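You operate a simulated robot arm through the tools that you are given. There is no shell and no other tool.

You run a simulated robot arm. Do the job below in one go: nothing can be reset, and whatever is moved stays where it is left.

TASK
Check bar 26 and rack it by the grade shown.
Fine: switch the checker on and leave it on.

It is judged by the outcome, as a careful person would: the job done as asked, and still so three seconds after it is handed in. It fails if anything else is knocked over, pushed out of place, dropped, spilled or broken.

THE ROBOT
A 7-joint arm with a two-finger gripper, fixed in place. Base frame: the origin is at the foot of the arm, x ahead of it, y to its left, z up; the work surface is at about z = 84. Readings come in cm, degrees, newtons and seconds.
With the tool pointing down near the work surface it reaches from about 36 to 78 cm from the base axis. Its first joint turns from -143.0 to 143.0 degrees. Payload 2.45 kg.
Tool frame: the origin (TCP) lies between the finger pads and is the grasp point; the fingertips stand 2.6 cm ahead of it; z points along the fingers, y is the line along which they close. The gripper opens to 9.6 cm. The gripper's body begins 6.9 cm behind the TCP.
Orientation is told as [roll, pitch, yaw] about the base's x, y, z axes, in that order, counted from this pose: with the fingers straight down and closing along the base's y, the tool's x points along the base's -x, its y along +y and its z along -z.

THE INTERFACE
- The arm moves only by the tool send_rows. Its arguments are lists of equal length, an entry for each row: "hand": the gripper command, from -1 (fully open) to 1 (shut), values between in proportion; "delta_pos": the shift along the tool's x, y, z in units of 25 mm (1.0 is 25 mm), a list of three; "turn": the turn, a rotation vector about the tool's x, y, z in units of 5 degrees (1.0 is 5 degrees), a list of three. In form: {"hand": [hand, ...], "delta_pos": [[dx, dy, dz], ...], "turn": [[rx, ry, rz], ...]}. A call has 1 to 20 rows; each row shifts and turns the commanded pose from where the row before left it, along the tool's axes as they then stand. A call with a number of a shift or a turn outside -1 to 1 is refused whole. Rows are played at 5 a second. More than 5 cm and 8.6 degrees between two rows, or a gripper value outside its range, and nothing of the call is played. Where a pose cannot be reached the arm comes as near as it can. A force on the tool above 40 N (or 10 N above the force at the start of the call, whichever is more), or a blocked arm, ends the call early, and 0.2 s more pass. Each finger halts on what it meets, pressing with about 39 N; the grip force reading is that of the motor and also rises with nothing between the fingers. The clock runs only during rows and for 0.2 s after the last one: add rows that do not move to give the fingers time. It gives the time, the measured TCP pose, the force on the tool (base axes), the opening and the grip force at its end, in the units of the frame above (readings bear some noise), with the torque about the TCP (base axes, N m) and any sound that the robot's microphone picked up.
- Cameras (640 x 400 px; columns grow to the right, rows downward): "scene" is fixed at [4.74, 65.05, 140.75]; the picture's right is [-0.61, -0.79, 0.00], its down [-0.37, 0.29, -0.88] and it looks along [0.70, -0.54, -0.47] (base axes); focal length 309 px, centre (320, 200). "wrist" rides on the gripper at [8.2, 0.3, -9.8] in the tool frame; the picture's right is [-0.04, 1.00, 0.00], its down [-0.73, -0.03, -0.68] and it looks along [-0.68, -0.03, 0.73] (tool axes); focal length 256 px, centre (320, 200). There is no depth. A picture from a camera that has moved, and an enlarged one, comes with that camera's place and axes in the base frame and with its lens.
- camera(camera): a new picture of that camera. No time passes.
- move_column(by): slides the trunk up (or, below 0, down) by that many cm; the arm rides with it, the base frame stays. It gives what a move gives, with no picture.
- inspect(camera, box): a new picture of the part [left, top, right, bottom] of that camera's present view, enlarged. No time passes.
- finish_job(): hands the job in; it is judged then, once.

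Nothing tells you positions but the pictures and the camera data. Unless the task says otherwise, let go and move clear before handing in.

The tools are called after ">>>" as a command line: name --argument value ..., lists and objects as JSON in quotes. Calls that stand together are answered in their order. send_rows: Moves the arm, as the interface text tells. Its arguments: {"type":"object","properties":{"hand":{"type":"array","items":{"type":"number"}},"delta_pos":{"type":"array","items":{"type":"array","items":{"type":"number"}}},"turn":{"type":"array","items":{"type":"array","items":{"type":"number"}}}},"required":["hand","delta_pos","turn"]} The other tools are called the same way: move_column (by) slides the trunk up or down; camera (camera) takes a picture; inspect (camera, box) takes an enlarged picture of a part of a camera's view; finish_job () hands the job in.

At the start:

```text
clock: 0.0
eef_pos: [50.32, 10.31, 114.35]
tcp_rot: [0.0, 0.0, 0.0]
ft_force: [0.7, -0.4, 0.5]
wrist_torque: [0.03, 0.01, -0.03]
width: 9.59
grip_force: 0.1
trunk travel left (down, up): [-57.5, 6.5]
```

scene: 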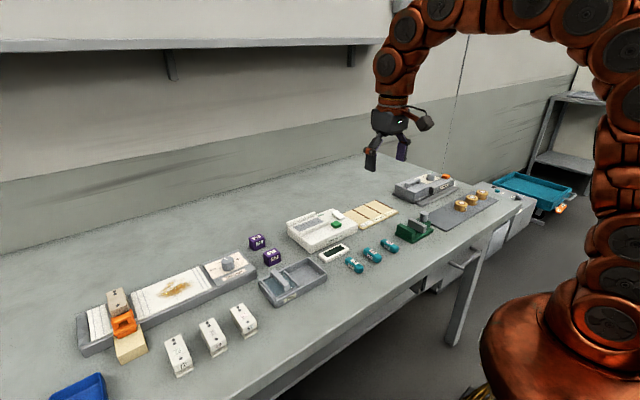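
wrist: 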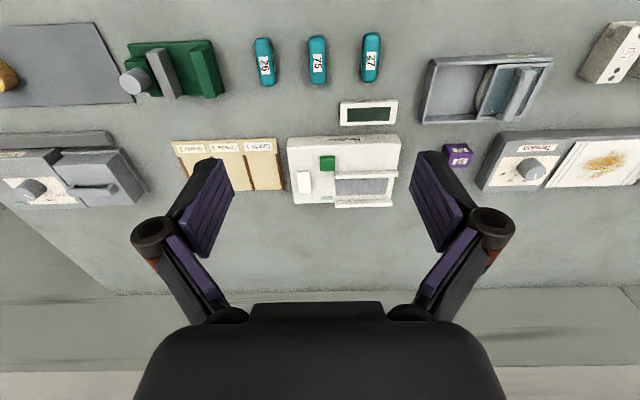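

I see a bench with several stations: teal bars labelled 26, 75, 37 (?), a white checker with a green button, a display and a wooden rack with labelled slots. I'll look closer before moving.

>>> inspect --camera "wrist" --box '[230, 20, 410, 130]'

>>> inspect --camera "wrist" --box '[160, 90, 410, 215]'

>>> inspect --camera "scene" --box '[280, 190, 440, 290]'

>>> inspect --camera "wrist" --box '[0, 20, 240, 220]'

>>> inspect --camera "scene" --box '[370, 160, 530, 260]'

```text
3.56 times, centred on (320, 75) of wrist
camera zoom: at [42.14, 10.45, 124.18], right [0.04, 1.0, 0.0], down [0.73, -0.03, 0.68], along [0.68, -0.03, -0.73], focal length 910 px, centre (320, 644)
```

zoom: 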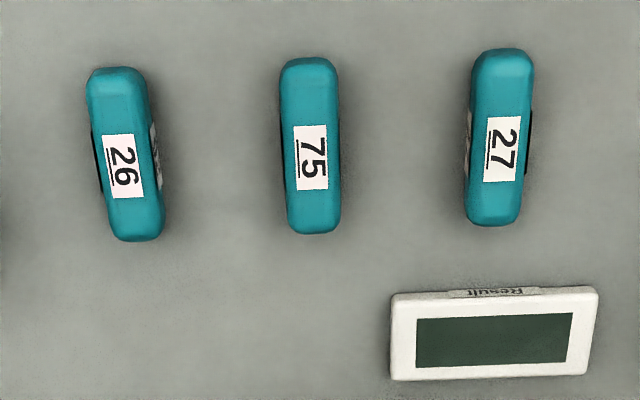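

```text
2.56 times, centred on (285, 152) of wrist
camera zoom: at [42.14, 10.45, 124.18], right [0.04, 1.0, 0.0], down [0.73, -0.03, 0.68], along [0.68, -0.03, -0.73], focal length 655 px, centre (410, 322)
```

zoom: 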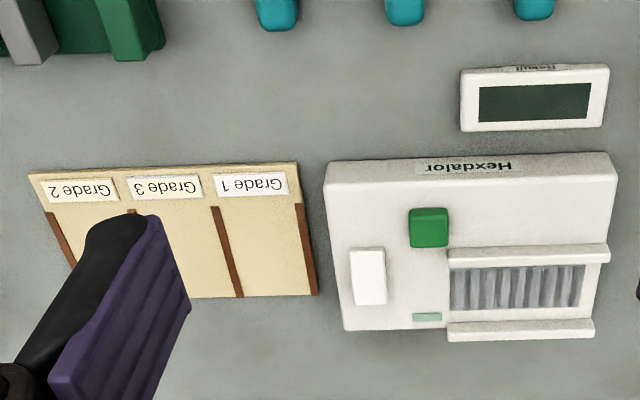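

```text
4.00 times, centred on (360, 240) of scene
camera zoom: at [4.74, 65.05, 140.75], right [-0.61, -0.79, 0.0], down [-0.37, 0.29, -0.88], along [0.7, -0.54, -0.47], focal length 1236 px, centre (160, 40)
```

zoom: 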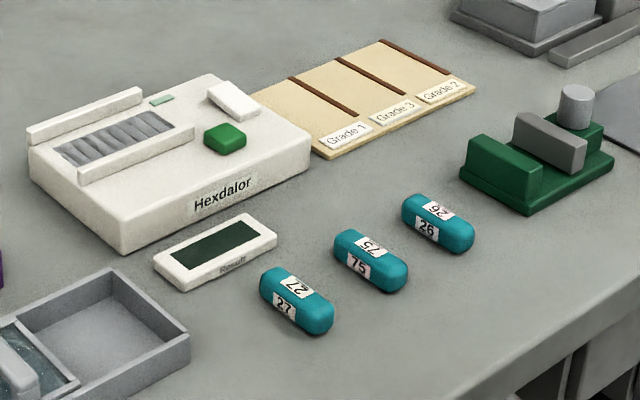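

```text
2.00 times, centred on (120, 120) of wrist
camera zoom: at [42.14, 10.45, 124.18], right [0.04, 1.0, 0.0], down [0.73, -0.03, 0.68], along [0.68, -0.03, -0.73], focal length 512 px, centre (720, 360)
```

zoom: 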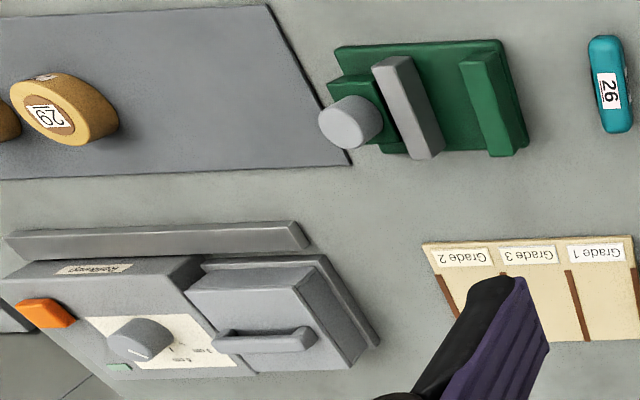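

```text
4.00 times, centred on (450, 210) of scene
camera zoom: at [4.74, 65.05, 140.75], right [-0.61, -0.79, 0.0], down [-0.37, 0.29, -0.88], along [0.7, -0.54, -0.47], focal length 1236 px, centre (-200, 160)
```

zoom: 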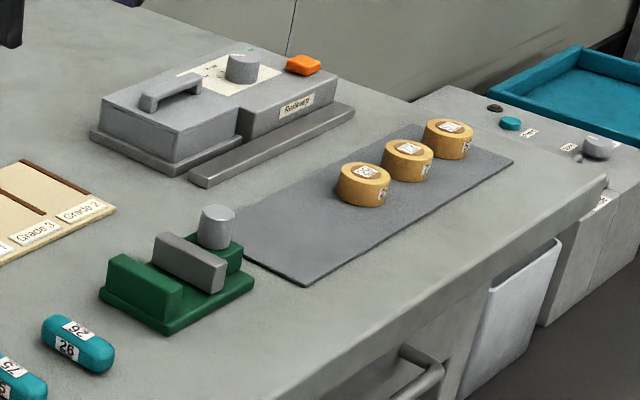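

The Hexdalor unit (white switch, green button, ribbed cradle between rails) with the "Result" display looks like the checker, and the wooden rack has lanes Grade 1/3/2. Bar 26 is at about (51.9, 2.5). I'll bring the wrist camera closer to the checker to study it.

>>> send_rows --hand '[-1, -1, -1, -1, -1, -1, -1]' --delta_pos '[[-0.4, 0.4, 0.6], [-0.5, 0.5, 0.8], [-0.5, 0.5, 0.8], [-0.5, 0.5, 0.8], [-0.5, 0.3, 0.6], [0, 0, 0], [0, 0, 0]]' --turn '[[0, 0, 0], [0, 0, 0], [0, 0, 0], [0, 0, 0], [0, 0, 0], [0, 0, 0], [0, 0, 0]]'

>>> camera --camera "wrist"

>>> camera --camera "scene"

```text
clock: 1.6
eef_pos: [56.23, 15.81, 105.29]
tcp_rot: [0.0, 0.0, 0.1]
ft_force: [-0.2, 0.4, -0.6]
wrist_torque: [-0.01, 0.0, -0.03]
width: 9.6
grip_force: 0.1
trunk travel left (down, up): [-57.5, 6.5]
```

```text
taken
camera wrist: at [48.2, 16.06, 115.13], right [0.04, 1.0, 0.0], down [0.73, -0.03, 0.68], along [0.68, -0.03, -0.73], focal length 256 px, centre (320, 200)
```

wrist: 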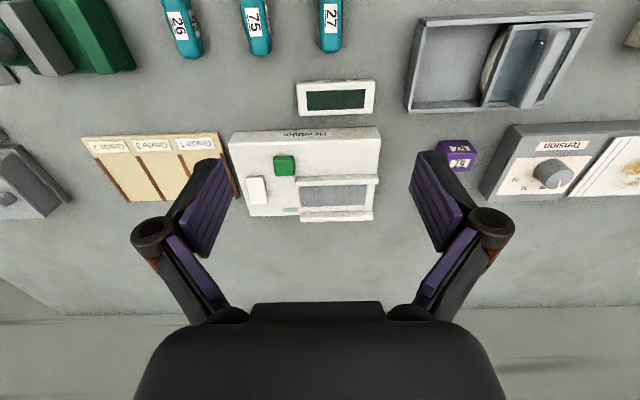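

```text
taken
```

scene: 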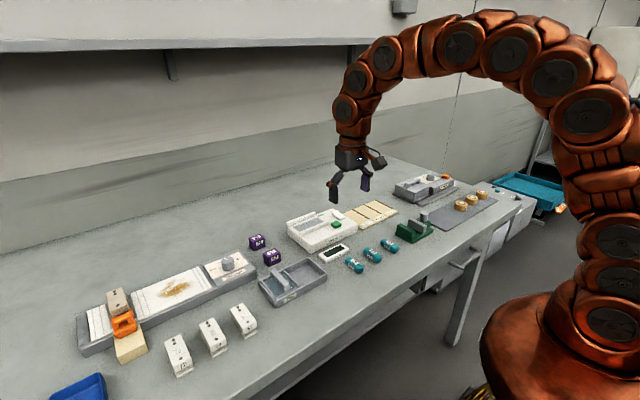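

>>> inspect --camera "wrist" --box '[220, 110, 400, 230]'

>>> inspect --camera "scene" --box '[280, 195, 400, 270]'

>>> inspect --camera "wrist" --box '[70, 110, 250, 220]'

>>> inspect --camera "scene" --box '[60, 225, 340, 400]'

```text
3.33 times, centred on (310, 170) of wrist
camera zoom: at [48.2, 16.06, 115.13], right [0.04, 1.0, 0.0], down [0.73, -0.03, 0.68], along [0.68, -0.03, -0.73], focal length 853 px, centre (353, 300)
```

zoom: 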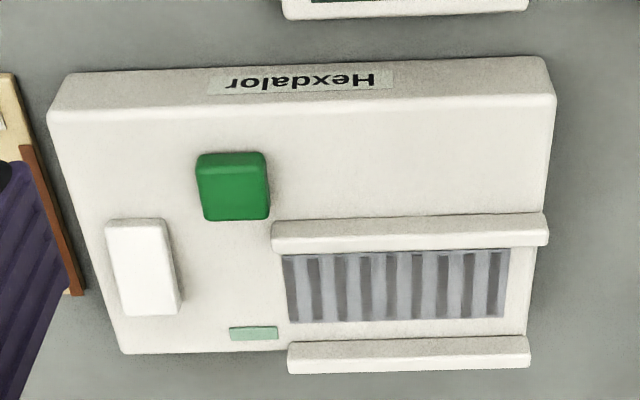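

```text
5.33 times, centred on (340, 232) of scene
camera zoom: at [4.74, 65.05, 140.75], right [-0.61, -0.79, 0.0], down [-0.37, 0.29, -0.88], along [0.7, -0.54, -0.47], focal length 1648 px, centre (213, 27)
```

zoom: 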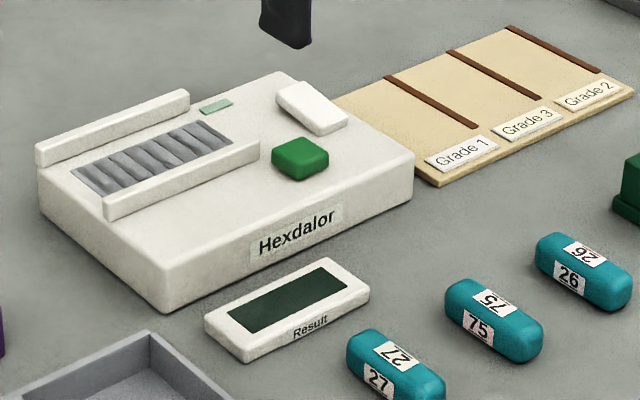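

```text
3.56 times, centred on (160, 165) of wrist
camera zoom: at [48.2, 16.06, 115.13], right [0.04, 1.0, 0.0], down [0.73, -0.03, 0.68], along [0.68, -0.03, -0.73], focal length 910 px, centre (889, 324)
```

zoom: 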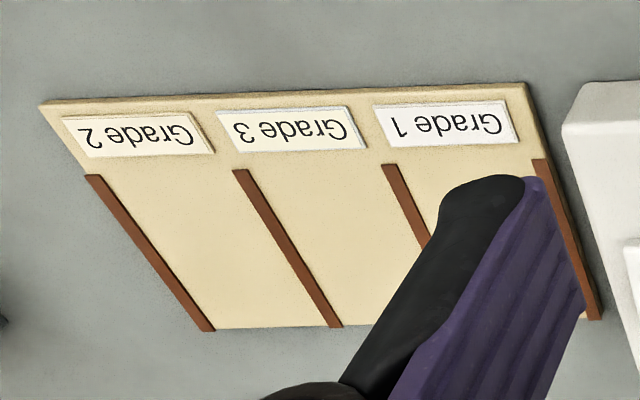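

```text
2.29 times, centred on (200, 312) of scene
camera zoom: at [4.74, 65.05, 140.75], right [-0.61, -0.79, 0.0], down [-0.37, 0.29, -0.88], along [0.7, -0.54, -0.47], focal length 706 px, centre (594, -57)
```

zoom: 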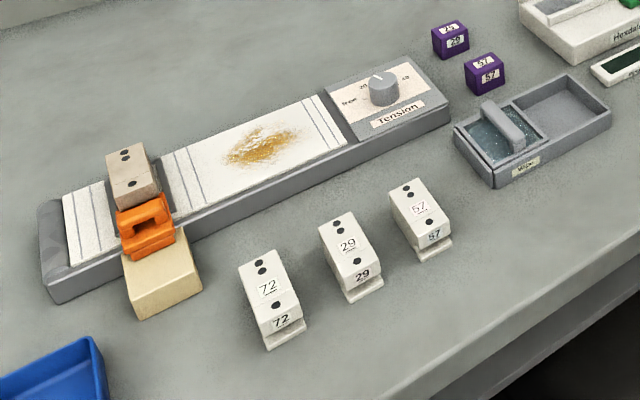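

>>> inspect --camera "wrist" --box '[150, 0, 360, 60]'

>>> inspect --camera "scene" --box '[340, 230, 404, 275]'

>>> inspect --camera "wrist" --box '[225, 150, 305, 200]'

>>> inspect --camera "scene" --box '[285, 205, 349, 255]'

```text
3.05 times, centred on (255, 30) of wrist
camera zoom: at [48.2, 16.06, 115.13], right [0.04, 1.0, 0.0], down [0.73, -0.03, 0.68], along [0.68, -0.03, -0.73], focal length 780 px, centre (518, 718)
```

zoom: 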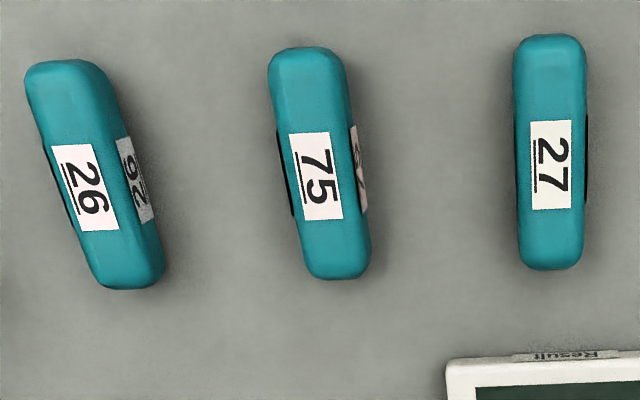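

```text
8.89 times, centred on (372, 252) of scene
camera zoom: at [4.74, 65.05, 140.75], right [-0.61, -0.79, 0.0], down [-0.37, 0.29, -0.88], along [0.7, -0.54, -0.47], focal length 2747 px, centre (-142, -267)
```

zoom: 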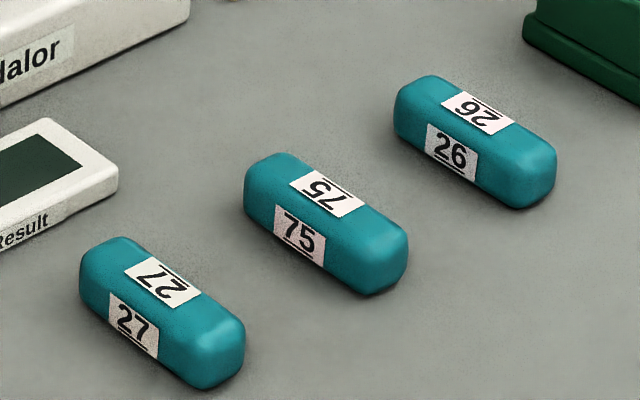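

```text
8.00 times, centred on (265, 175) of wrist
camera zoom: at [48.2, 16.06, 115.13], right [0.04, 1.0, 0.0], down [0.73, -0.03, 0.68], along [0.68, -0.03, -0.73], focal length 2048 px, centre (760, 400)
```

zoom: 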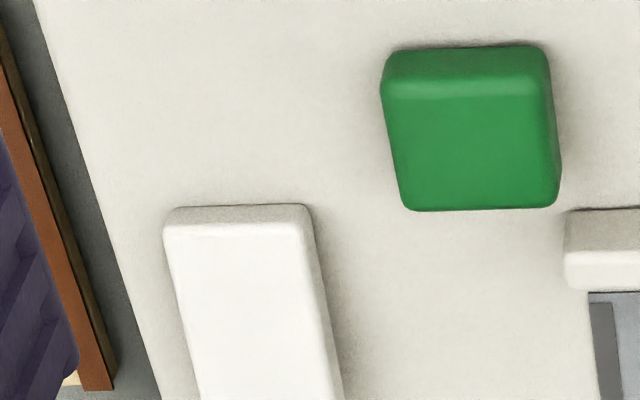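

```text
8.00 times, centred on (317, 230) of scene
camera zoom: at [4.74, 65.05, 140.75], right [-0.61, -0.79, 0.0], down [-0.37, 0.29, -0.88], along [0.7, -0.54, -0.47], focal length 2472 px, centre (344, -40)
```

zoom: 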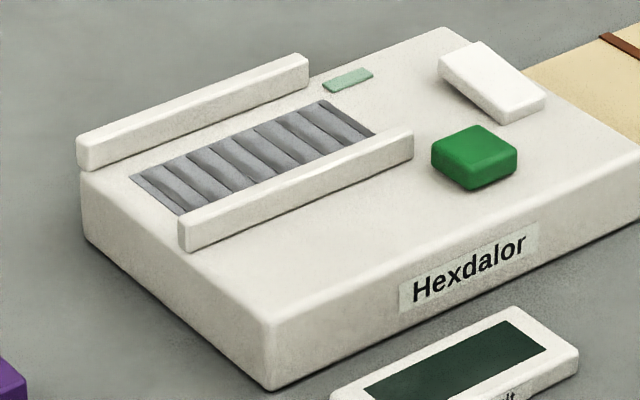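

>>> inspect --camera "wrist" --box '[235, 165, 299, 220]'

>>> inspect --camera "scene" --box '[325, 203, 357, 223]'

>>> inspect --camera "wrist" --box '[285, 160, 385, 225]'

```text
7.27 times, centred on (267, 192) of wrist
camera zoom: at [48.2, 16.06, 115.13], right [0.04, 1.0, 0.0], down [0.73, -0.03, 0.68], along [0.68, -0.03, -0.73], focal length 1862 px, centre (706, 254)
```

zoom: 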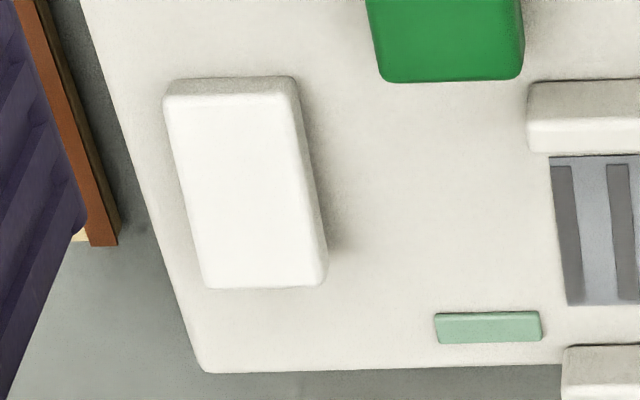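

```text
16.00 times, centred on (341, 213) of scene
camera zoom: at [4.74, 65.05, 140.75], right [-0.61, -0.79, 0.0], down [-0.37, 0.29, -0.88], along [0.7, -0.54, -0.47], focal length 4944 px, centre (-16, -8)
```

zoom: 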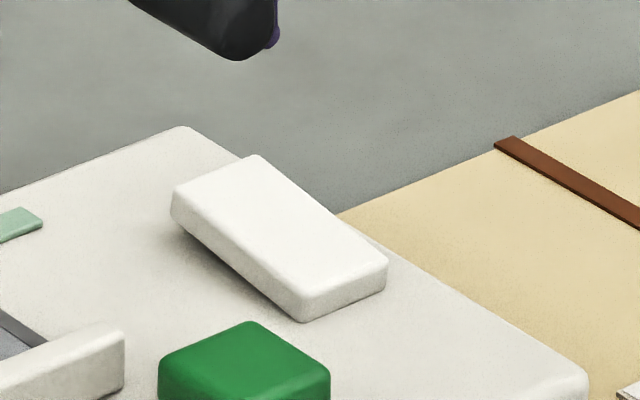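

```text
6.15 times, centred on (335, 192) of wrist
camera zoom: at [48.2, 16.06, 115.13], right [0.04, 1.0, 0.0], down [0.73, -0.03, 0.68], along [0.68, -0.03, -0.73], focal length 1575 px, centre (228, 246)
```

zoom: 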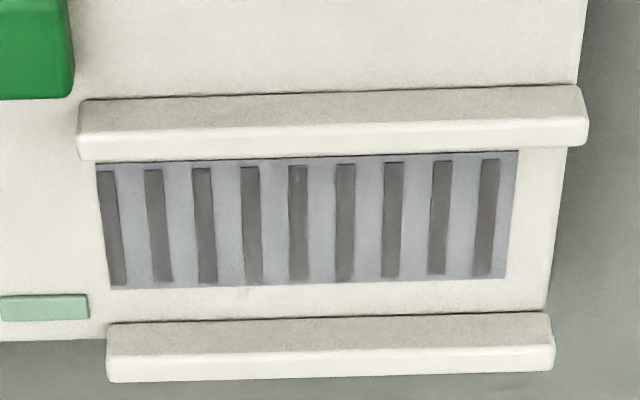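

The white block is a rocker whose far end stands proud (so it's off now), and the green square is the start button; the lamp is the pale strip. I'll close the fingers and hover over the rocker's far end at about (72.8, 6.3).

>>> send_rows --hand '[1, 1, 1, 1, 1, 1, 1, 1, 1, 1, 1]' --delta_pos '[[-0.737, -0.422, 0.2], [-0.737, -0.422, 0.2], [-0.737, -0.422, 0.3], [-0.737, -0.422, 0.5], [-0.737, -0.422, 0.5], [-0.737, -0.422, 0.6], [-0.737, -0.422, 0.6], [-0.737, -0.422, 0.6], [-0.737, -0.422, 0.62], [0, 0, 0], [0, 0, 0]]' --turn '[[0, 0, 0], [0, 0, 0], [0, 0, 0], [0, 0, 0], [0, 0, 0], [0, 0, 0], [0, 0, 0], [0, 0, 0], [0, 0, 0], [0, 0, 0], [0, 0, 0]]'

>>> camera --camera "wrist"

>>> inspect --camera "scene" --box '[280, 150, 400, 260]'

```text
clock: 4.0
eef_pos: [72.72, 6.22, 95.07]
tcp_rot: [0.1, 0.1, 0.0]
ft_force: [0.5, 0.3, 0.1]
wrist_torque: [-0.03, 0.0, 0.02]
width: 0.01
grip_force: 28.1
trunk travel left (down, up): [-57.5, 6.5]
```

```text
taken
camera wrist: at [64.6, 6.46, 104.93], right [0.04, 1.0, 0.0], down [0.73, -0.03, 0.68], along [0.68, -0.03, -0.73], focal length 256 px, centre (320, 200)
```

wrist: 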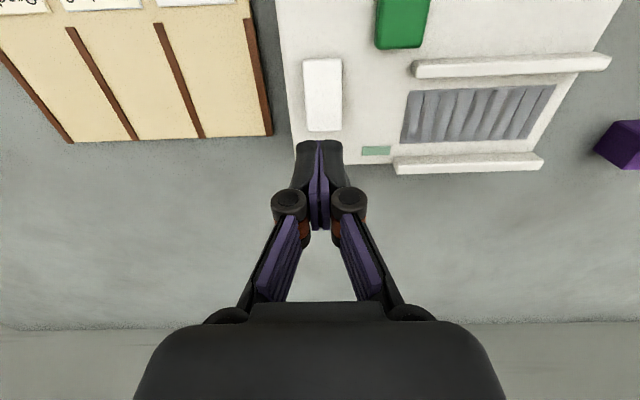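

```text
3.64 times, centred on (340, 205) of scene
camera zoom: at [4.74, 65.05, 140.75], right [-0.61, -0.79, 0.0], down [-0.37, 0.29, -0.88], along [0.7, -0.54, -0.47], focal length 1124 px, centre (247, 182)
```

zoom: 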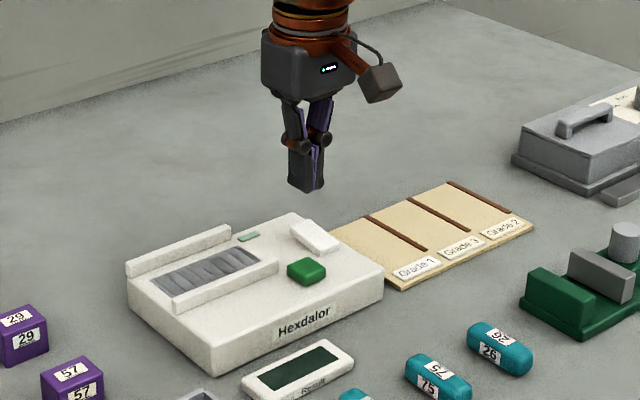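

Fingers are closed and centered above the rocker's far half. I'll descend to just above it, then press slowly.

>>> send_rows --hand '[1, 1, 1, 1, 1, 1, 1, 1]' --delta_pos '[[0, 0, 0.4], [0, 0, 0.4], [0, 0, 0.36], [0, 0, 0.1], [0, 0, 0.1], [0, 0, 0.1], [0, 0, 0.08], [0, 0, 0]]' --turn '[[0, 0, 0], [0, 0, 0], [0, 0, 0], [0, 0, 0], [0, 0, 0], [0, 0, 0], [0, 0, 0], [0, 0, 0]]'

>>> inspect --camera "scene" --box '[285, 195, 365, 250]'

>>> camera --camera "wrist"

```text
clock: 5.8
eef_pos: [72.8, 6.28, 91.21]
tcp_rot: [0.0, 0.0, 0.0]
ft_force: [0.0, -0.3, 0.6]
wrist_torque: [0.01, -0.02, 0.04]
width: 0.0
grip_force: 28.3
trunk travel left (down, up): [-57.5, 6.5]
```

```text
7.27 times, centred on (325, 222) of scene
camera zoom: at [4.74, 65.05, 140.75], right [-0.61, -0.79, 0.0], down [-0.37, 0.29, -0.88], along [0.7, -0.54, -0.47], focal length 2247 px, centre (284, 36)
```

zoom: 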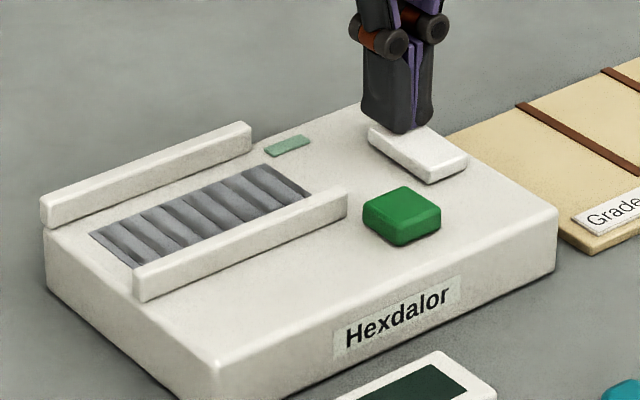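

```text
taken
camera wrist: at [64.69, 6.46, 101.04], right [0.04, 1.0, 0.0], down [0.73, -0.03, 0.68], along [0.68, -0.03, -0.73], focal length 256 px, centre (320, 200)
```

wrist: 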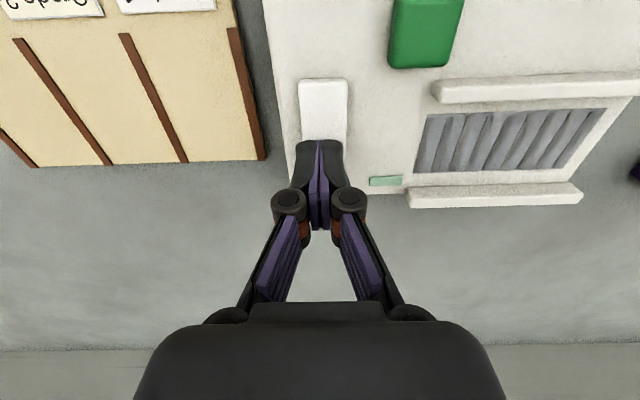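

>>> send_rows --hand '[1, 1, 1, 1, 1, 1]' --delta_pos '[[0, 0, 0.06], [0, 0, 0.06], [0, 0, 0.06], [0, 0, 0.06], [0, 0, 0.04], [0, 0, 0]]' --turn '[[0, 0, 0], [0, 0, 0], [0, 0, 0], [0, 0, 0], [0, 0, 0], [0, 0, 0]]'

>>> inspect --camera "scene" --box '[285, 195, 365, 250]'

>>> camera --camera "wrist"

```text
clock: 7.2
eef_pos: [72.99, 6.28, 91.03]
tcp_rot: [0.0, -0.8, -0.1]
ft_force: [0.2, -1.3, 13.4]
wrist_torque: [0.01, 0.15, -0.03]
width: 0.57
grip_force: 27.8
trunk travel left (down, up): [-57.5, 6.5]
stopped in row 6: the force on the tool passed its limit at 41 N (the readings are from after the stop); the commanded pose is now the measured one
```

```text
7.27 times, centred on (325, 222) of scene
camera zoom: at [4.74, 65.05, 140.75], right [-0.61, -0.79, 0.0], down [-0.37, 0.29, -0.88], along [0.7, -0.54, -0.47], focal length 2247 px, centre (284, 36)
```

zoom: 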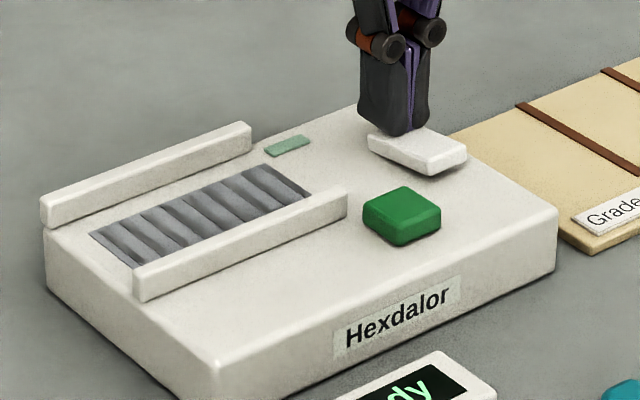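

```text
taken
camera wrist: at [64.76, 6.48, 100.72], right [0.04, 1.0, 0.0], down [0.73, -0.03, 0.69], along [0.69, -0.03, -0.73], focal length 256 px, centre (320, 200)
```

wrist: 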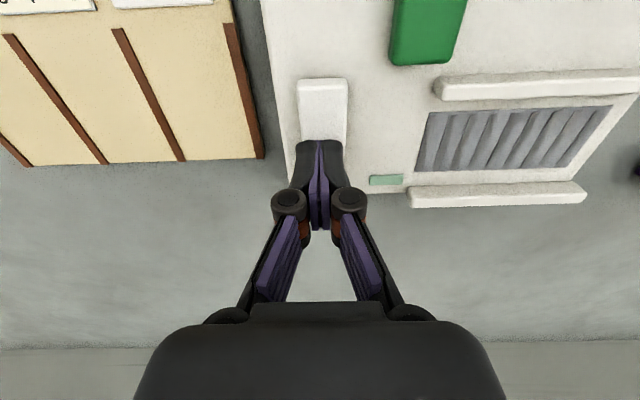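

The rocker flipped and the display came alive ("…dy"). I'll lift straight up and check the display and lamp.

>>> send_rows --hand '[1, 1, 1, 1, 1]' --delta_pos '[[0, 0, -0.3], [0, 0, -0.6], [0, 0, -0.9], [0, 0, -0.9], [0, 0, 0]]' --turn '[[0, 0, 0], [0, 0.16, 0], [0, 0, 0], [0, 0, 0], [0, 0, 0]]'

>>> inspect --camera "scene" --box '[285, 195, 397, 270]'

```text
clock: 8.3
eef_pos: [73.04, 6.38, 97.69]
tcp_rot: [0.0, 0.4, 0.0]
ft_force: [-0.5, 0.4, 0.3]
wrist_torque: [0.02, -0.02, 0.03]
width: 0.01
grip_force: 27.9
trunk travel left (down, up): [-57.5, 6.5]
```

```text
5.33 times, centred on (341, 232) of scene
camera zoom: at [4.74, 65.05, 140.75], right [-0.61, -0.79, 0.0], down [-0.37, 0.29, -0.88], along [0.7, -0.54, -0.47], focal length 1648 px, centre (208, 27)
```

zoom: 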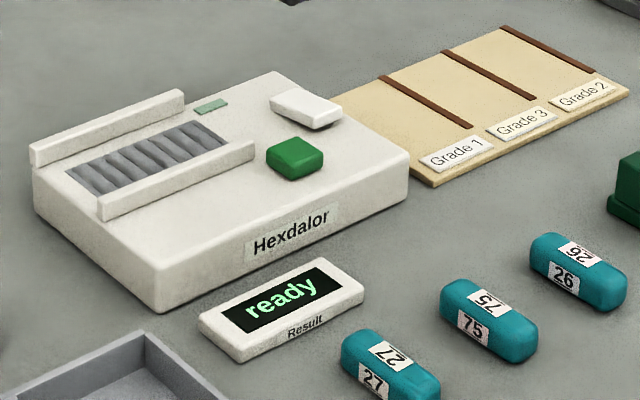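

The display shows "ready", so the checker is on. Next I move over bar 26 at about (52, 2.5) with the gripper half open.

>>> send_rows --hand '[1, 1, 1, 1, 0.5, 0, -0.08, -0.08, -0.08, -0.08, -0.08, -0.08]' --delta_pos '[[0.836, -0.157, 0.0], [0.836, -0.157, 0.0], [0.836, -0.157, 0.0], [0.836, -0.157, 0.0], [0.836, -0.157, 0.0], [0.836, -0.157, 0.0], [0.836, -0.157, 0.0], [0.836, -0.157, 0.0], [0.836, -0.157, 0.1], [0.836, -0.157, 0.1], [0, 0, 0], [0, 0, 0]]' --turn '[[0, -0.07, 0], [0, 0, 0], [0, 0, 0], [0, 0, 0], [0, 0, 0], [0, 0, 0], [0, 0, 0], [0, 0, 0], [0, 0, 0], [0, 0, 0], [0, 0, 0], [0, 0, 0]]'

>>> camera --camera "wrist"

>>> inspect --camera "scene" --box '[330, 190, 450, 275]'

```text
clock: 10.9
eef_pos: [51.95, 2.37, 97.12]
tcp_rot: [-0.1, 0.1, 0.1]
ft_force: [-0.2, 0.2, -0.8]
wrist_torque: [0.0, 0.02, -0.01]
width: 5.16
grip_force: 0.0
trunk travel left (down, up): [-57.5, 6.5]
```

```text
taken
camera wrist: at [43.88, 2.54, 106.91], right [0.04, 1.0, 0.0], down [0.73, -0.03, 0.68], along [0.68, -0.03, -0.73], focal length 256 px, centre (320, 200)
```

wrist: 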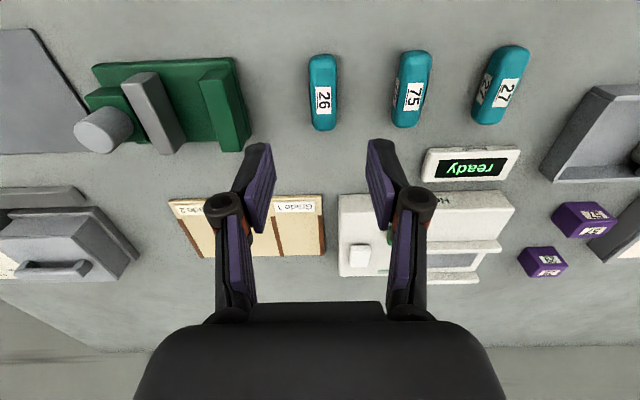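

```text
4.71 times, centred on (390, 232) of scene
camera zoom: at [4.74, 65.05, 140.75], right [-0.61, -0.79, 0.0], down [-0.37, 0.29, -0.88], along [0.7, -0.54, -0.47], focal length 1454 px, centre (-9, 47)
```

zoom: 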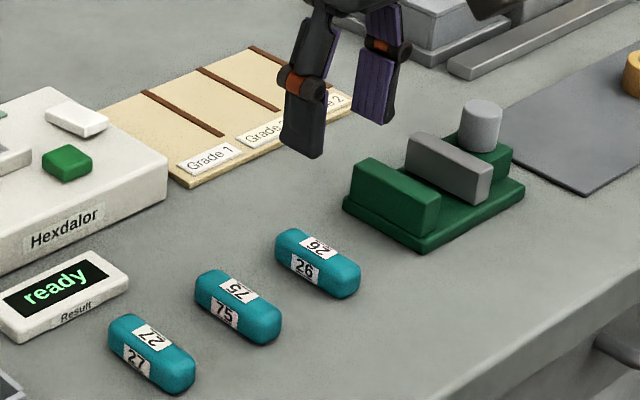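

>>> inspect --camera "wrist" --box '[280, 40, 440, 140]'

>>> inspect --camera "scene" --box '[375, 225, 415, 255]'

```text
4.00 times, centred on (360, 90) of wrist
camera zoom: at [43.88, 2.54, 106.91], right [0.04, 1.0, 0.0], down [0.73, -0.03, 0.68], along [0.68, -0.03, -0.73], focal length 1024 px, centre (160, 640)
```

zoom: 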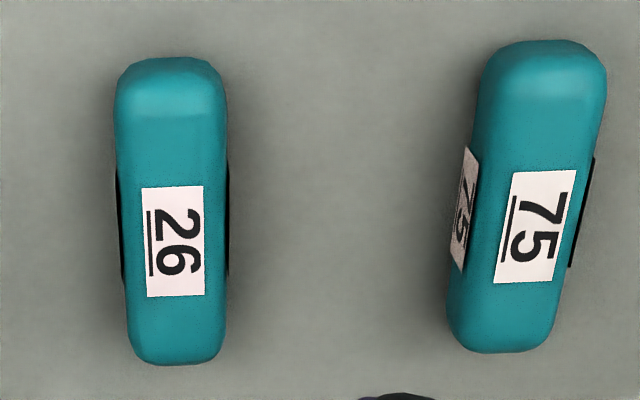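

```text
13.33 times, centred on (395, 240) of scene
camera zoom: at [4.74, 65.05, 140.75], right [-0.61, -0.79, 0.0], down [-0.37, 0.29, -0.88], along [0.7, -0.54, -0.47], focal length 4120 px, centre (-680, -333)
```

zoom: 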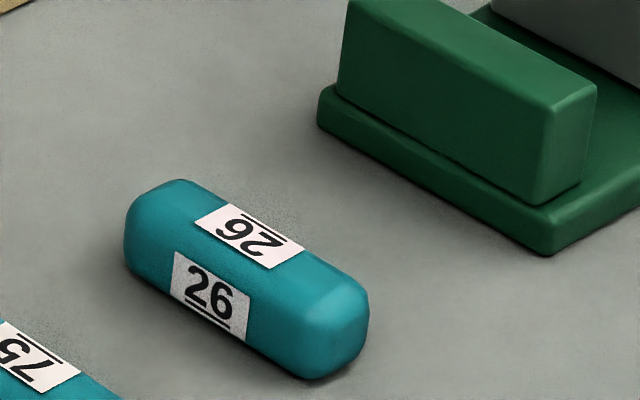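

Bar 26 is centered at about (52.15, 2.4), lying along x, top at z≈86. I'll descend with fingers either side, then close on it.

>>> send_rows --hand '[-0.08, -0.08, -0.08, -0.08, -0.08, -0.08, -0.08, -0.08]' --delta_pos '[[-0.08, 0.02, 0.6], [0, 0, 0.7], [0, 0, 0.7], [0, 0, 0.7], [0, 0, 0.6], [0, 0, 0.4], [0, 0, 0.23], [0, 0, 0]]' --turn '[[0, 0, 0], [0, 0, 0], [0, 0, 0], [0, 0, 0], [0, 0, 0], [0, 0, 0], [0, 0, 0], [0, 0, 0]]'

>>> camera --camera "wrist"

>>> inspect --camera "scene" --box '[345, 200, 445, 270]'

```text
clock: 12.8
eef_pos: [52.31, 2.43, 87.42]
tcp_rot: [0.0, 0.0, 0.0]
ft_force: [0.1, -0.4, 0.9]
wrist_torque: [0.02, 0.0, 0.0]
width: 5.16
grip_force: 0.0
trunk travel left (down, up): [-57.5, 6.5]
```

```text
taken
camera wrist: at [44.22, 2.61, 97.12], right [0.04, 1.0, 0.0], down [0.73, -0.03, 0.68], along [0.68, -0.03, -0.73], focal length 256 px, centre (320, 200)
```

wrist: 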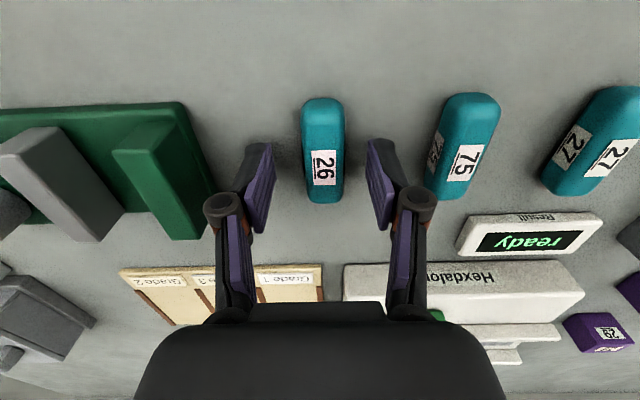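

```text
5.71 times, centred on (395, 235) of scene
camera zoom: at [4.74, 65.05, 140.75], right [-0.61, -0.79, 0.0], down [-0.37, 0.29, -0.88], along [0.7, -0.54, -0.47], focal length 1766 px, centre (-109, 0)
```

zoom: 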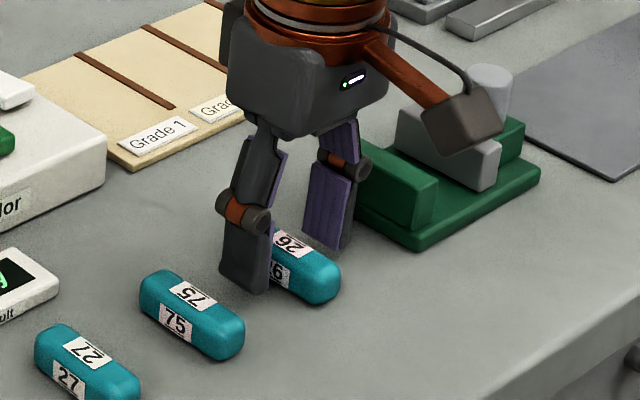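

Fingers straddle the bar correctly. Closing now and then lifting a bit to confirm the grip.

>>> send_rows --hand '[0.3, 0.7, 1, 1, 1, 1, 1]' --delta_pos '[[0, 0, 0], [0, 0, 0], [0, 0, 0], [0, 0, 0], [0, 0, 0], [0, 0, 0], [0, 0, 0]]' --turn '[[0, 0, 0], [0, 0, 0], [0, 0, 0], [0, 0, 0], [0, 0, 0], [0, 0, 0], [0, 0, 0]]'

>>> camera --camera "wrist"

```text
clock: 14.3
eef_pos: [52.25, 2.33, 87.19]
tcp_rot: [0.0, 0.2, 0.0]
ft_force: [-0.1, 0.1, 1.7]
wrist_torque: [0.0, -0.03, 0.0]
width: 2.06
grip_force: 39.1
trunk travel left (down, up): [-57.5, 6.5]
```

```text
taken
camera wrist: at [44.21, 2.6, 97.13], right [0.04, 1.0, 0.0], down [0.73, -0.03, 0.68], along [0.68, -0.03, -0.73], focal length 256 px, centre (320, 200)
```

wrist: 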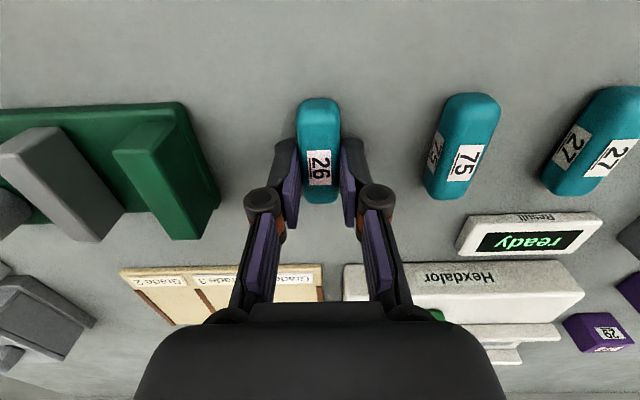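

Bar 26 is held (width 2.06 cm). I'll lift it and, at height, turn the tool 90° so the bar lies along the checker's rails.

>>> send_rows --hand '[1, 1, 1, 1, 1, 1, 1]' --delta_pos '[[0, 0, -0.3], [0, 0, -0.7], [0, 0, -1], [0, 0, -1], [0, 0, -1], [0, 0, -0.8], [0, 0, 0]]' --turn '[[0, 0, 0], [0, 0, 0], [0, 0, 0], [0, 0, 0], [0, 0, 0], [0, 0, 0], [0, 0, 0]]'

>>> send_rows --hand '[1, 1, 1, 1, 1, 1, 1, 1, 1, 1, 1, 1, 1, 1, 1, 1, 1, 1, 1]' --delta_pos '[[0, 0, 0], [0, 0, 0], [0, 0, 0], [0, 0, 0], [0, 0, 0], [0, 0, 0], [0, 0, 0], [0, 0, 0], [0, 0, 0], [0, 0, 0], [0, 0, 0], [0, 0, 0], [0, 0, 0], [0, 0, 0], [0, 0, 0], [0, 0, 0], [0, 0, 0], [0, 0, 0], [0, 0, 0]]' --turn '[[0, 0, -1], [0, 0, -1], [0, 0, -1], [0, 0, -1], [0, 0, -1], [0, 0, -1], [0, 0, -1], [0, 0, -1], [0, 0, -1], [0, 0, -1], [0, 0, -1], [0, 0, -1], [0, 0, -1], [0, 0, -1], [0, 0, -1], [0, 0, -1], [0, 0, -1], [0, 0, -1], [0, 0, 0]]'

>>> camera --camera "scene"

>>> camera --camera "wrist"

```text
clock: 15.9
eef_pos: [52.31, 2.4, 99.27]
tcp_rot: [0.0, 0.1, 0.1]
ft_force: [0.4, 0.3, -1.0]
wrist_torque: [0.0, 0.01, -0.02]
width: 2.09
grip_force: 39.3
trunk travel left (down, up): [-57.5, 6.5]
```

```text
clock: 19.9
eef_pos: [52.2, 2.36, 99.25]
tcp_rot: [0.1, 0.0, 90.0]
ft_force: [0.9, 0.0, 0.4]
wrist_torque: [0.01, 0.02, -0.01]
width: 2.07
grip_force: 38.7
trunk travel left (down, up): [-57.5, 6.5]
```

```text
taken
```

scene: 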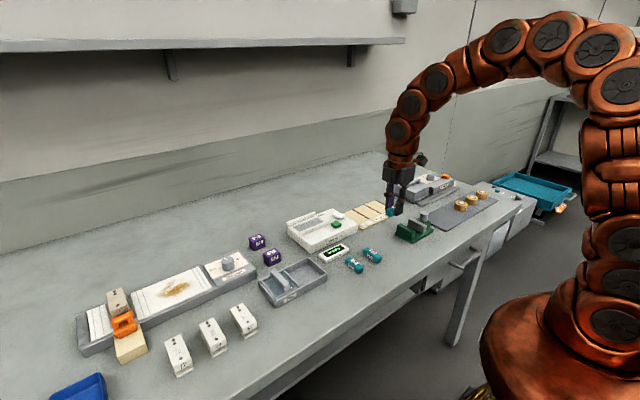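

```text
taken
camera wrist: at [51.98, -5.86, 109.12], right [-1.0, 0.04, 0.0], down [0.03, 0.73, 0.68], along [0.03, 0.68, -0.73], focal length 256 px, centre (320, 200)
```

wrist: 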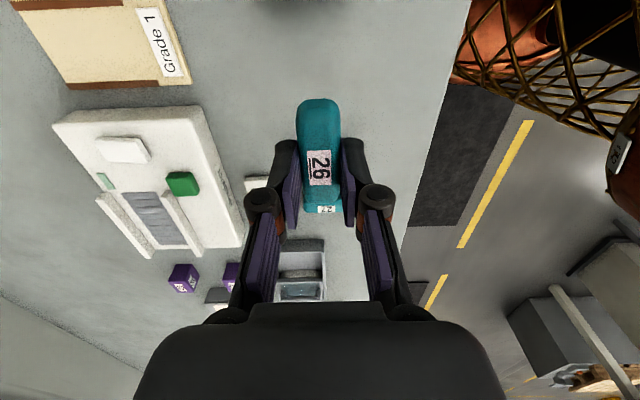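

The bar is level and rotated along y. Now I carry it over the checker's cradle center, about (73.5, 16.8), staying high.

>>> send_rows --hand '[1, 1, 1, 1, 1, 1, 1, 1, 1, 1, 1, 1, 1]' --delta_pos '[[-0.525, -0.775, 0], [-0.525, -0.775, 0], [-0.525, -0.775, 0], [-0.525, -0.775, 0], [-0.525, -0.775, 0], [-0.525, -0.775, 0], [-0.525, -0.775, 0], [-0.525, -0.775, 0], [-0.525, -0.775, 0], [-0.525, -0.775, 0], [-0.525, -0.775, 0], [0, 0, 0], [0, 0, 0]]' --turn '[[0, 0, 0], [0, 0, 0], [0, 0, 0], [0, 0, 0], [0, 0, 0], [0, 0, 0], [0, 0, 0], [0, 0, 0], [0, 0, 0], [0, 0, 0], [0, 0, 0], [0, 0, 0], [0, 0, 0]]'

>>> camera --camera "wrist"

>>> inspect --camera "scene" --box '[265, 160, 385, 260]'

```text
clock: 22.8
eef_pos: [73.71, 16.85, 99.28]
tcp_rot: [0.1, 0.1, 90.0]
ft_force: [-0.6, 0.1, -0.1]
wrist_torque: [-0.03, -0.02, -0.01]
width: 2.08
grip_force: 38.8
trunk travel left (down, up): [-57.5, 6.5]
```

```text
taken
camera wrist: at [73.35, 8.62, 109.1], right [-1.0, 0.04, 0.0], down [0.03, 0.73, 0.68], along [0.03, 0.68, -0.73], focal length 256 px, centre (320, 200)
```

wrist: 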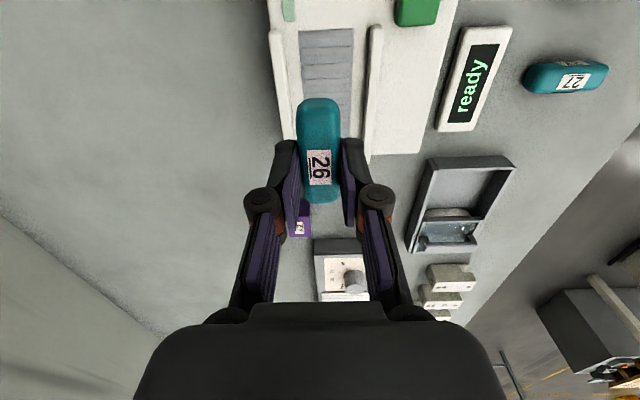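

```text
4.00 times, centred on (325, 210) of scene
camera zoom: at [4.74, 65.05, 140.75], right [-0.61, -0.79, 0.0], down [-0.37, 0.29, -0.88], along [0.7, -0.54, -0.47], focal length 1236 px, centre (300, 160)
```

zoom: 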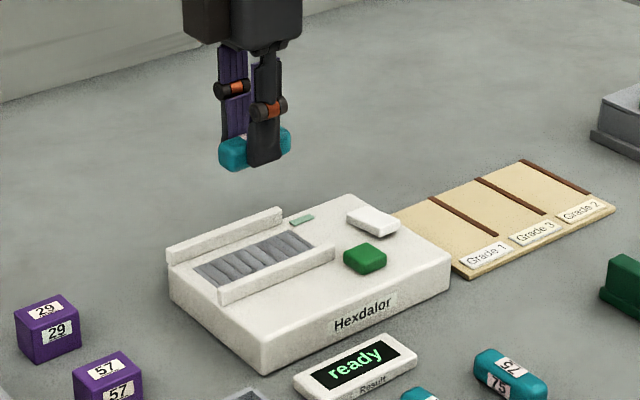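

>>> inspect --camera "wrist" --box '[240, 0, 440, 170]'

```text
2.35 times, centred on (340, 85) of wrist
camera zoom: at [73.35, 8.62, 109.1], right [-1.0, 0.04, 0.0], down [0.03, 0.73, 0.68], along [0.03, 0.68, -0.73], focal length 602 px, centre (273, 471)
```

zoom: 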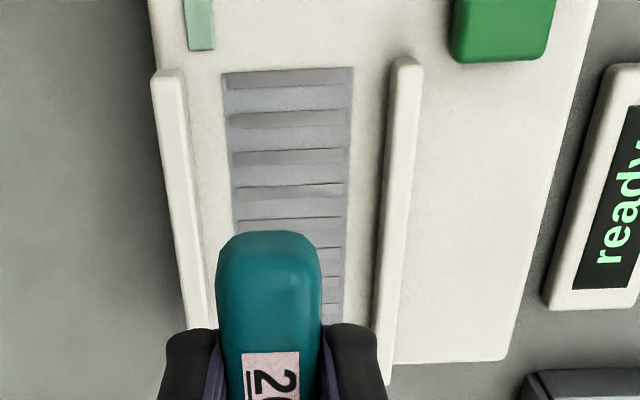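

The closer view gives cradle center x≈73.1 (rails' inner faces ≈70.0 and 76.4), y≈16.9. I'll shift slightly and lower to just above the ribbed surface.

>>> send_rows --hand '[1, 1, 1, 1, 1, 1, 1, 1]' --delta_pos '[[0, 0.12, 0.2], [0, 0.1, 0.5], [0, 0, 0.6], [0, 0, 0.6], [0, 0, 0.6], [0, 0, 0.4], [0, 0, 0.2], [0, 0, 0]]' --turn '[[0, 0, 0], [0, 0, 0], [0, 0, 0], [0, 0, 0], [0, 0, 0], [0, 0, 0], [0, 0, 0], [0, 0, 0]]'

>>> camera --camera "wrist"

>>> inspect --camera "scene" --box '[275, 180, 365, 250]'

```text
clock: 24.6
eef_pos: [72.95, 16.81, 91.49]
tcp_rot: [0.0, 0.0, 90.0]
ft_force: [-0.3, 0.8, -0.2]
wrist_torque: [0.0, -0.01, 0.03]
width: 2.08
grip_force: 38.3
trunk travel left (down, up): [-57.5, 6.5]
```

```text
taken
camera wrist: at [72.7, 8.56, 101.35], right [-1.0, 0.04, 0.0], down [0.03, 0.73, 0.68], along [0.03, 0.68, -0.73], focal length 256 px, centre (320, 200)
```

wrist: 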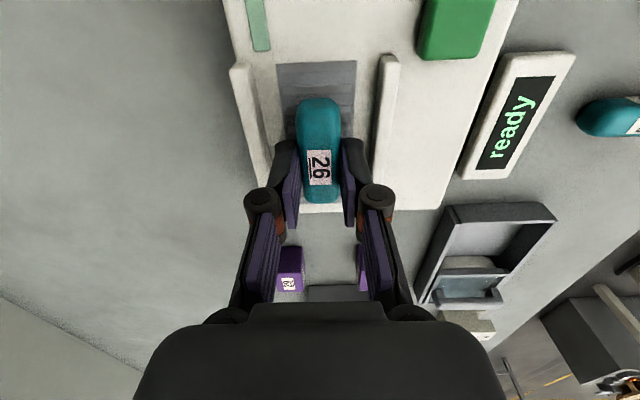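

```text
5.71 times, centred on (320, 215) of scene
camera zoom: at [4.74, 65.05, 140.75], right [-0.61, -0.79, 0.0], down [-0.37, 0.29, -0.88], along [0.7, -0.54, -0.47], focal length 1766 px, centre (320, 114)
```

zoom: 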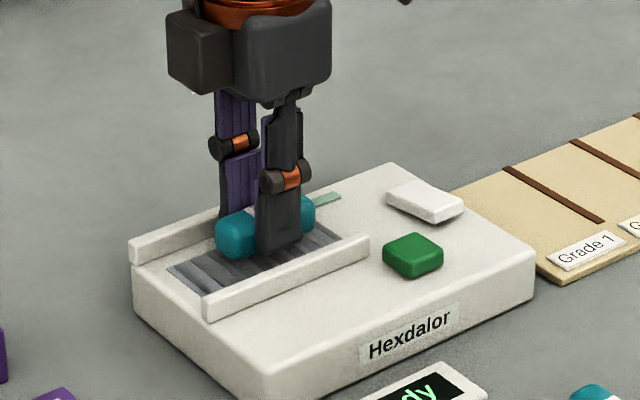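

Bar is centered between the rails, just above the pad. Lowering slowly while watching the force.

>>> send_rows --hand '[1, 1, 1, 1, 1, 1]' --delta_pos '[[0, 0, 0.06], [0, 0, 0.06], [0, 0, 0.05], [0, 0, 0.05], [0, 0, 0], [0, 0, 0]]' --turn '[[0, 0, 0], [0, 0, 0], [0, 0, 0], [0, 0, 0], [0, 0, 0], [0, 0, 0]]'

>>> inspect --camera "scene" --box '[285, 195, 345, 245]'

```text
clock: 25.9
eef_pos: [73.08, 16.86, 90.96]
tcp_rot: [0.0, 0.0, 90.1]
ft_force: [0.1, 0.5, -0.2]
wrist_torque: [-0.04, 0.01, 0.04]
width: 2.09
grip_force: 38.9
trunk travel left (down, up): [-57.5, 6.5]
```

```text
8.00 times, centred on (315, 220) of scene
camera zoom: at [4.74, 65.05, 140.75], right [-0.61, -0.79, 0.0], down [-0.37, 0.29, -0.88], along [0.7, -0.54, -0.47], focal length 2472 px, centre (360, 40)
```

zoom: 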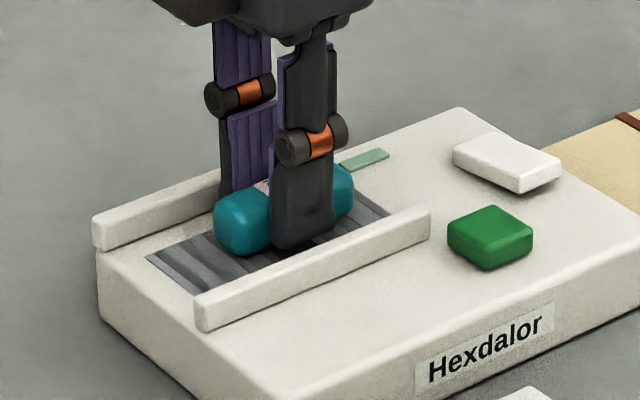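

>>> send_rows --hand '[1, 1, 1, 1, 1, 1]' --delta_pos '[[0, 0, 0.03], [0, 0, 0.03], [0, 0, 0.03], [0, 0, 0.03], [0, 0, 0], [0, 0, 0]]' --turn '[[0, 0, 0], [0, 0, 0], [0, 0, 0], [0, 0, 0], [0, 0, 0], [0, 0, 0]]'

```text
clock: 27.4
eef_pos: [73.13, 16.75, 90.8]
tcp_rot: [0.0, -0.1, 90.0]
ft_force: [1.7, 0.1, 9.4]
wrist_torque: [-0.08, -0.02, 0.01]
width: 2.07
grip_force: 38.9
trunk travel left (down, up): [-57.5, 6.5]
```

Contact force shows the bar rests on the pad. I'll release gently to a narrow opening, then rise straight up.

>>> send_rows --hand '[0.5, 0.4, 0.33, 0.33, 0.33]' --delta_pos '[[0, 0, -0.02], [0, 0, 0], [0, 0, 0], [0, 0, 0], [0, 0, 0]]' --turn '[[0, 0, 0], [0, 0, 0], [0, 0, 0], [0, 0, 0], [0, 0, 0]]'

>>> send_rows --hand '[0.33, 0.33, 0.33, 0.33, 0.33, 0.33]' --delta_pos '[[0, 0, -0.2], [0, 0, -0.4], [0, 0, -0.6], [0, 0, -0.8], [0, 0, -0.8], [0, 0, 0]]' --turn '[[0, 0, 0], [0, 0, 0], [0, 0, 0], [0, 0, 0], [0, 0, 0], [0, 0, 0]]'

>>> inspect --camera "scene" --box '[275, 190, 385, 265]'

>>> camera --camera "wrist"

```text
clock: 28.6
eef_pos: [73.1, 16.86, 90.74]
tcp_rot: [0.1, 0.0, 90.0]
ft_force: [0.2, 0.0, -0.1]
wrist_torque: [-0.02, 0.04, -0.02]
width: 3.21
grip_force: 0.3
trunk travel left (down, up): [-57.5, 6.5]
```

```text
clock: 29.9
eef_pos: [73.13, 16.87, 97.74]
tcp_rot: [0.0, 0.0, 90.0]
ft_force: [-0.1, 0.0, 0.0]
wrist_torque: [0.02, 0.0, 0.01]
width: 3.23
grip_force: 0.1
trunk travel left (down, up): [-57.5, 6.5]
```

```text
5.33 times, centred on (330, 228) of scene
camera zoom: at [4.74, 65.05, 140.75], right [-0.61, -0.79, 0.0], down [-0.37, 0.29, -0.88], along [0.7, -0.54, -0.47], focal length 1648 px, centre (267, 53)
```

zoom: 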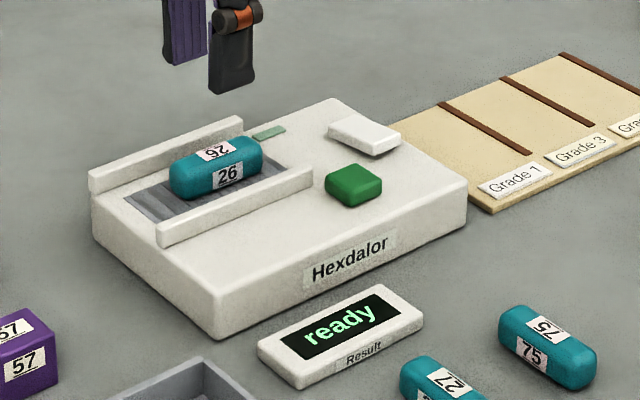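

```text
taken
camera wrist: at [72.79, 8.59, 107.57], right [-1.0, 0.04, 0.0], down [0.03, 0.73, 0.68], along [0.03, 0.68, -0.73], focal length 256 px, centre (320, 200)
```

wrist: 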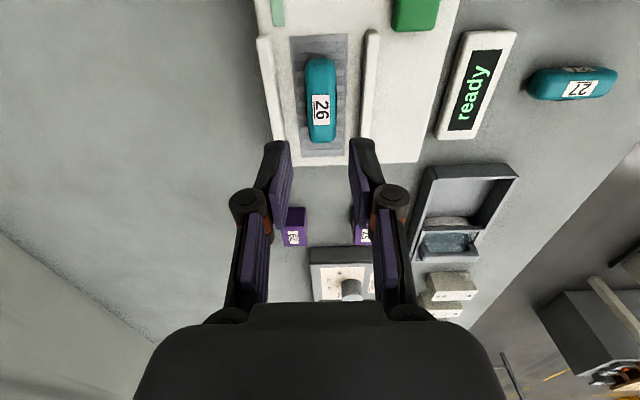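

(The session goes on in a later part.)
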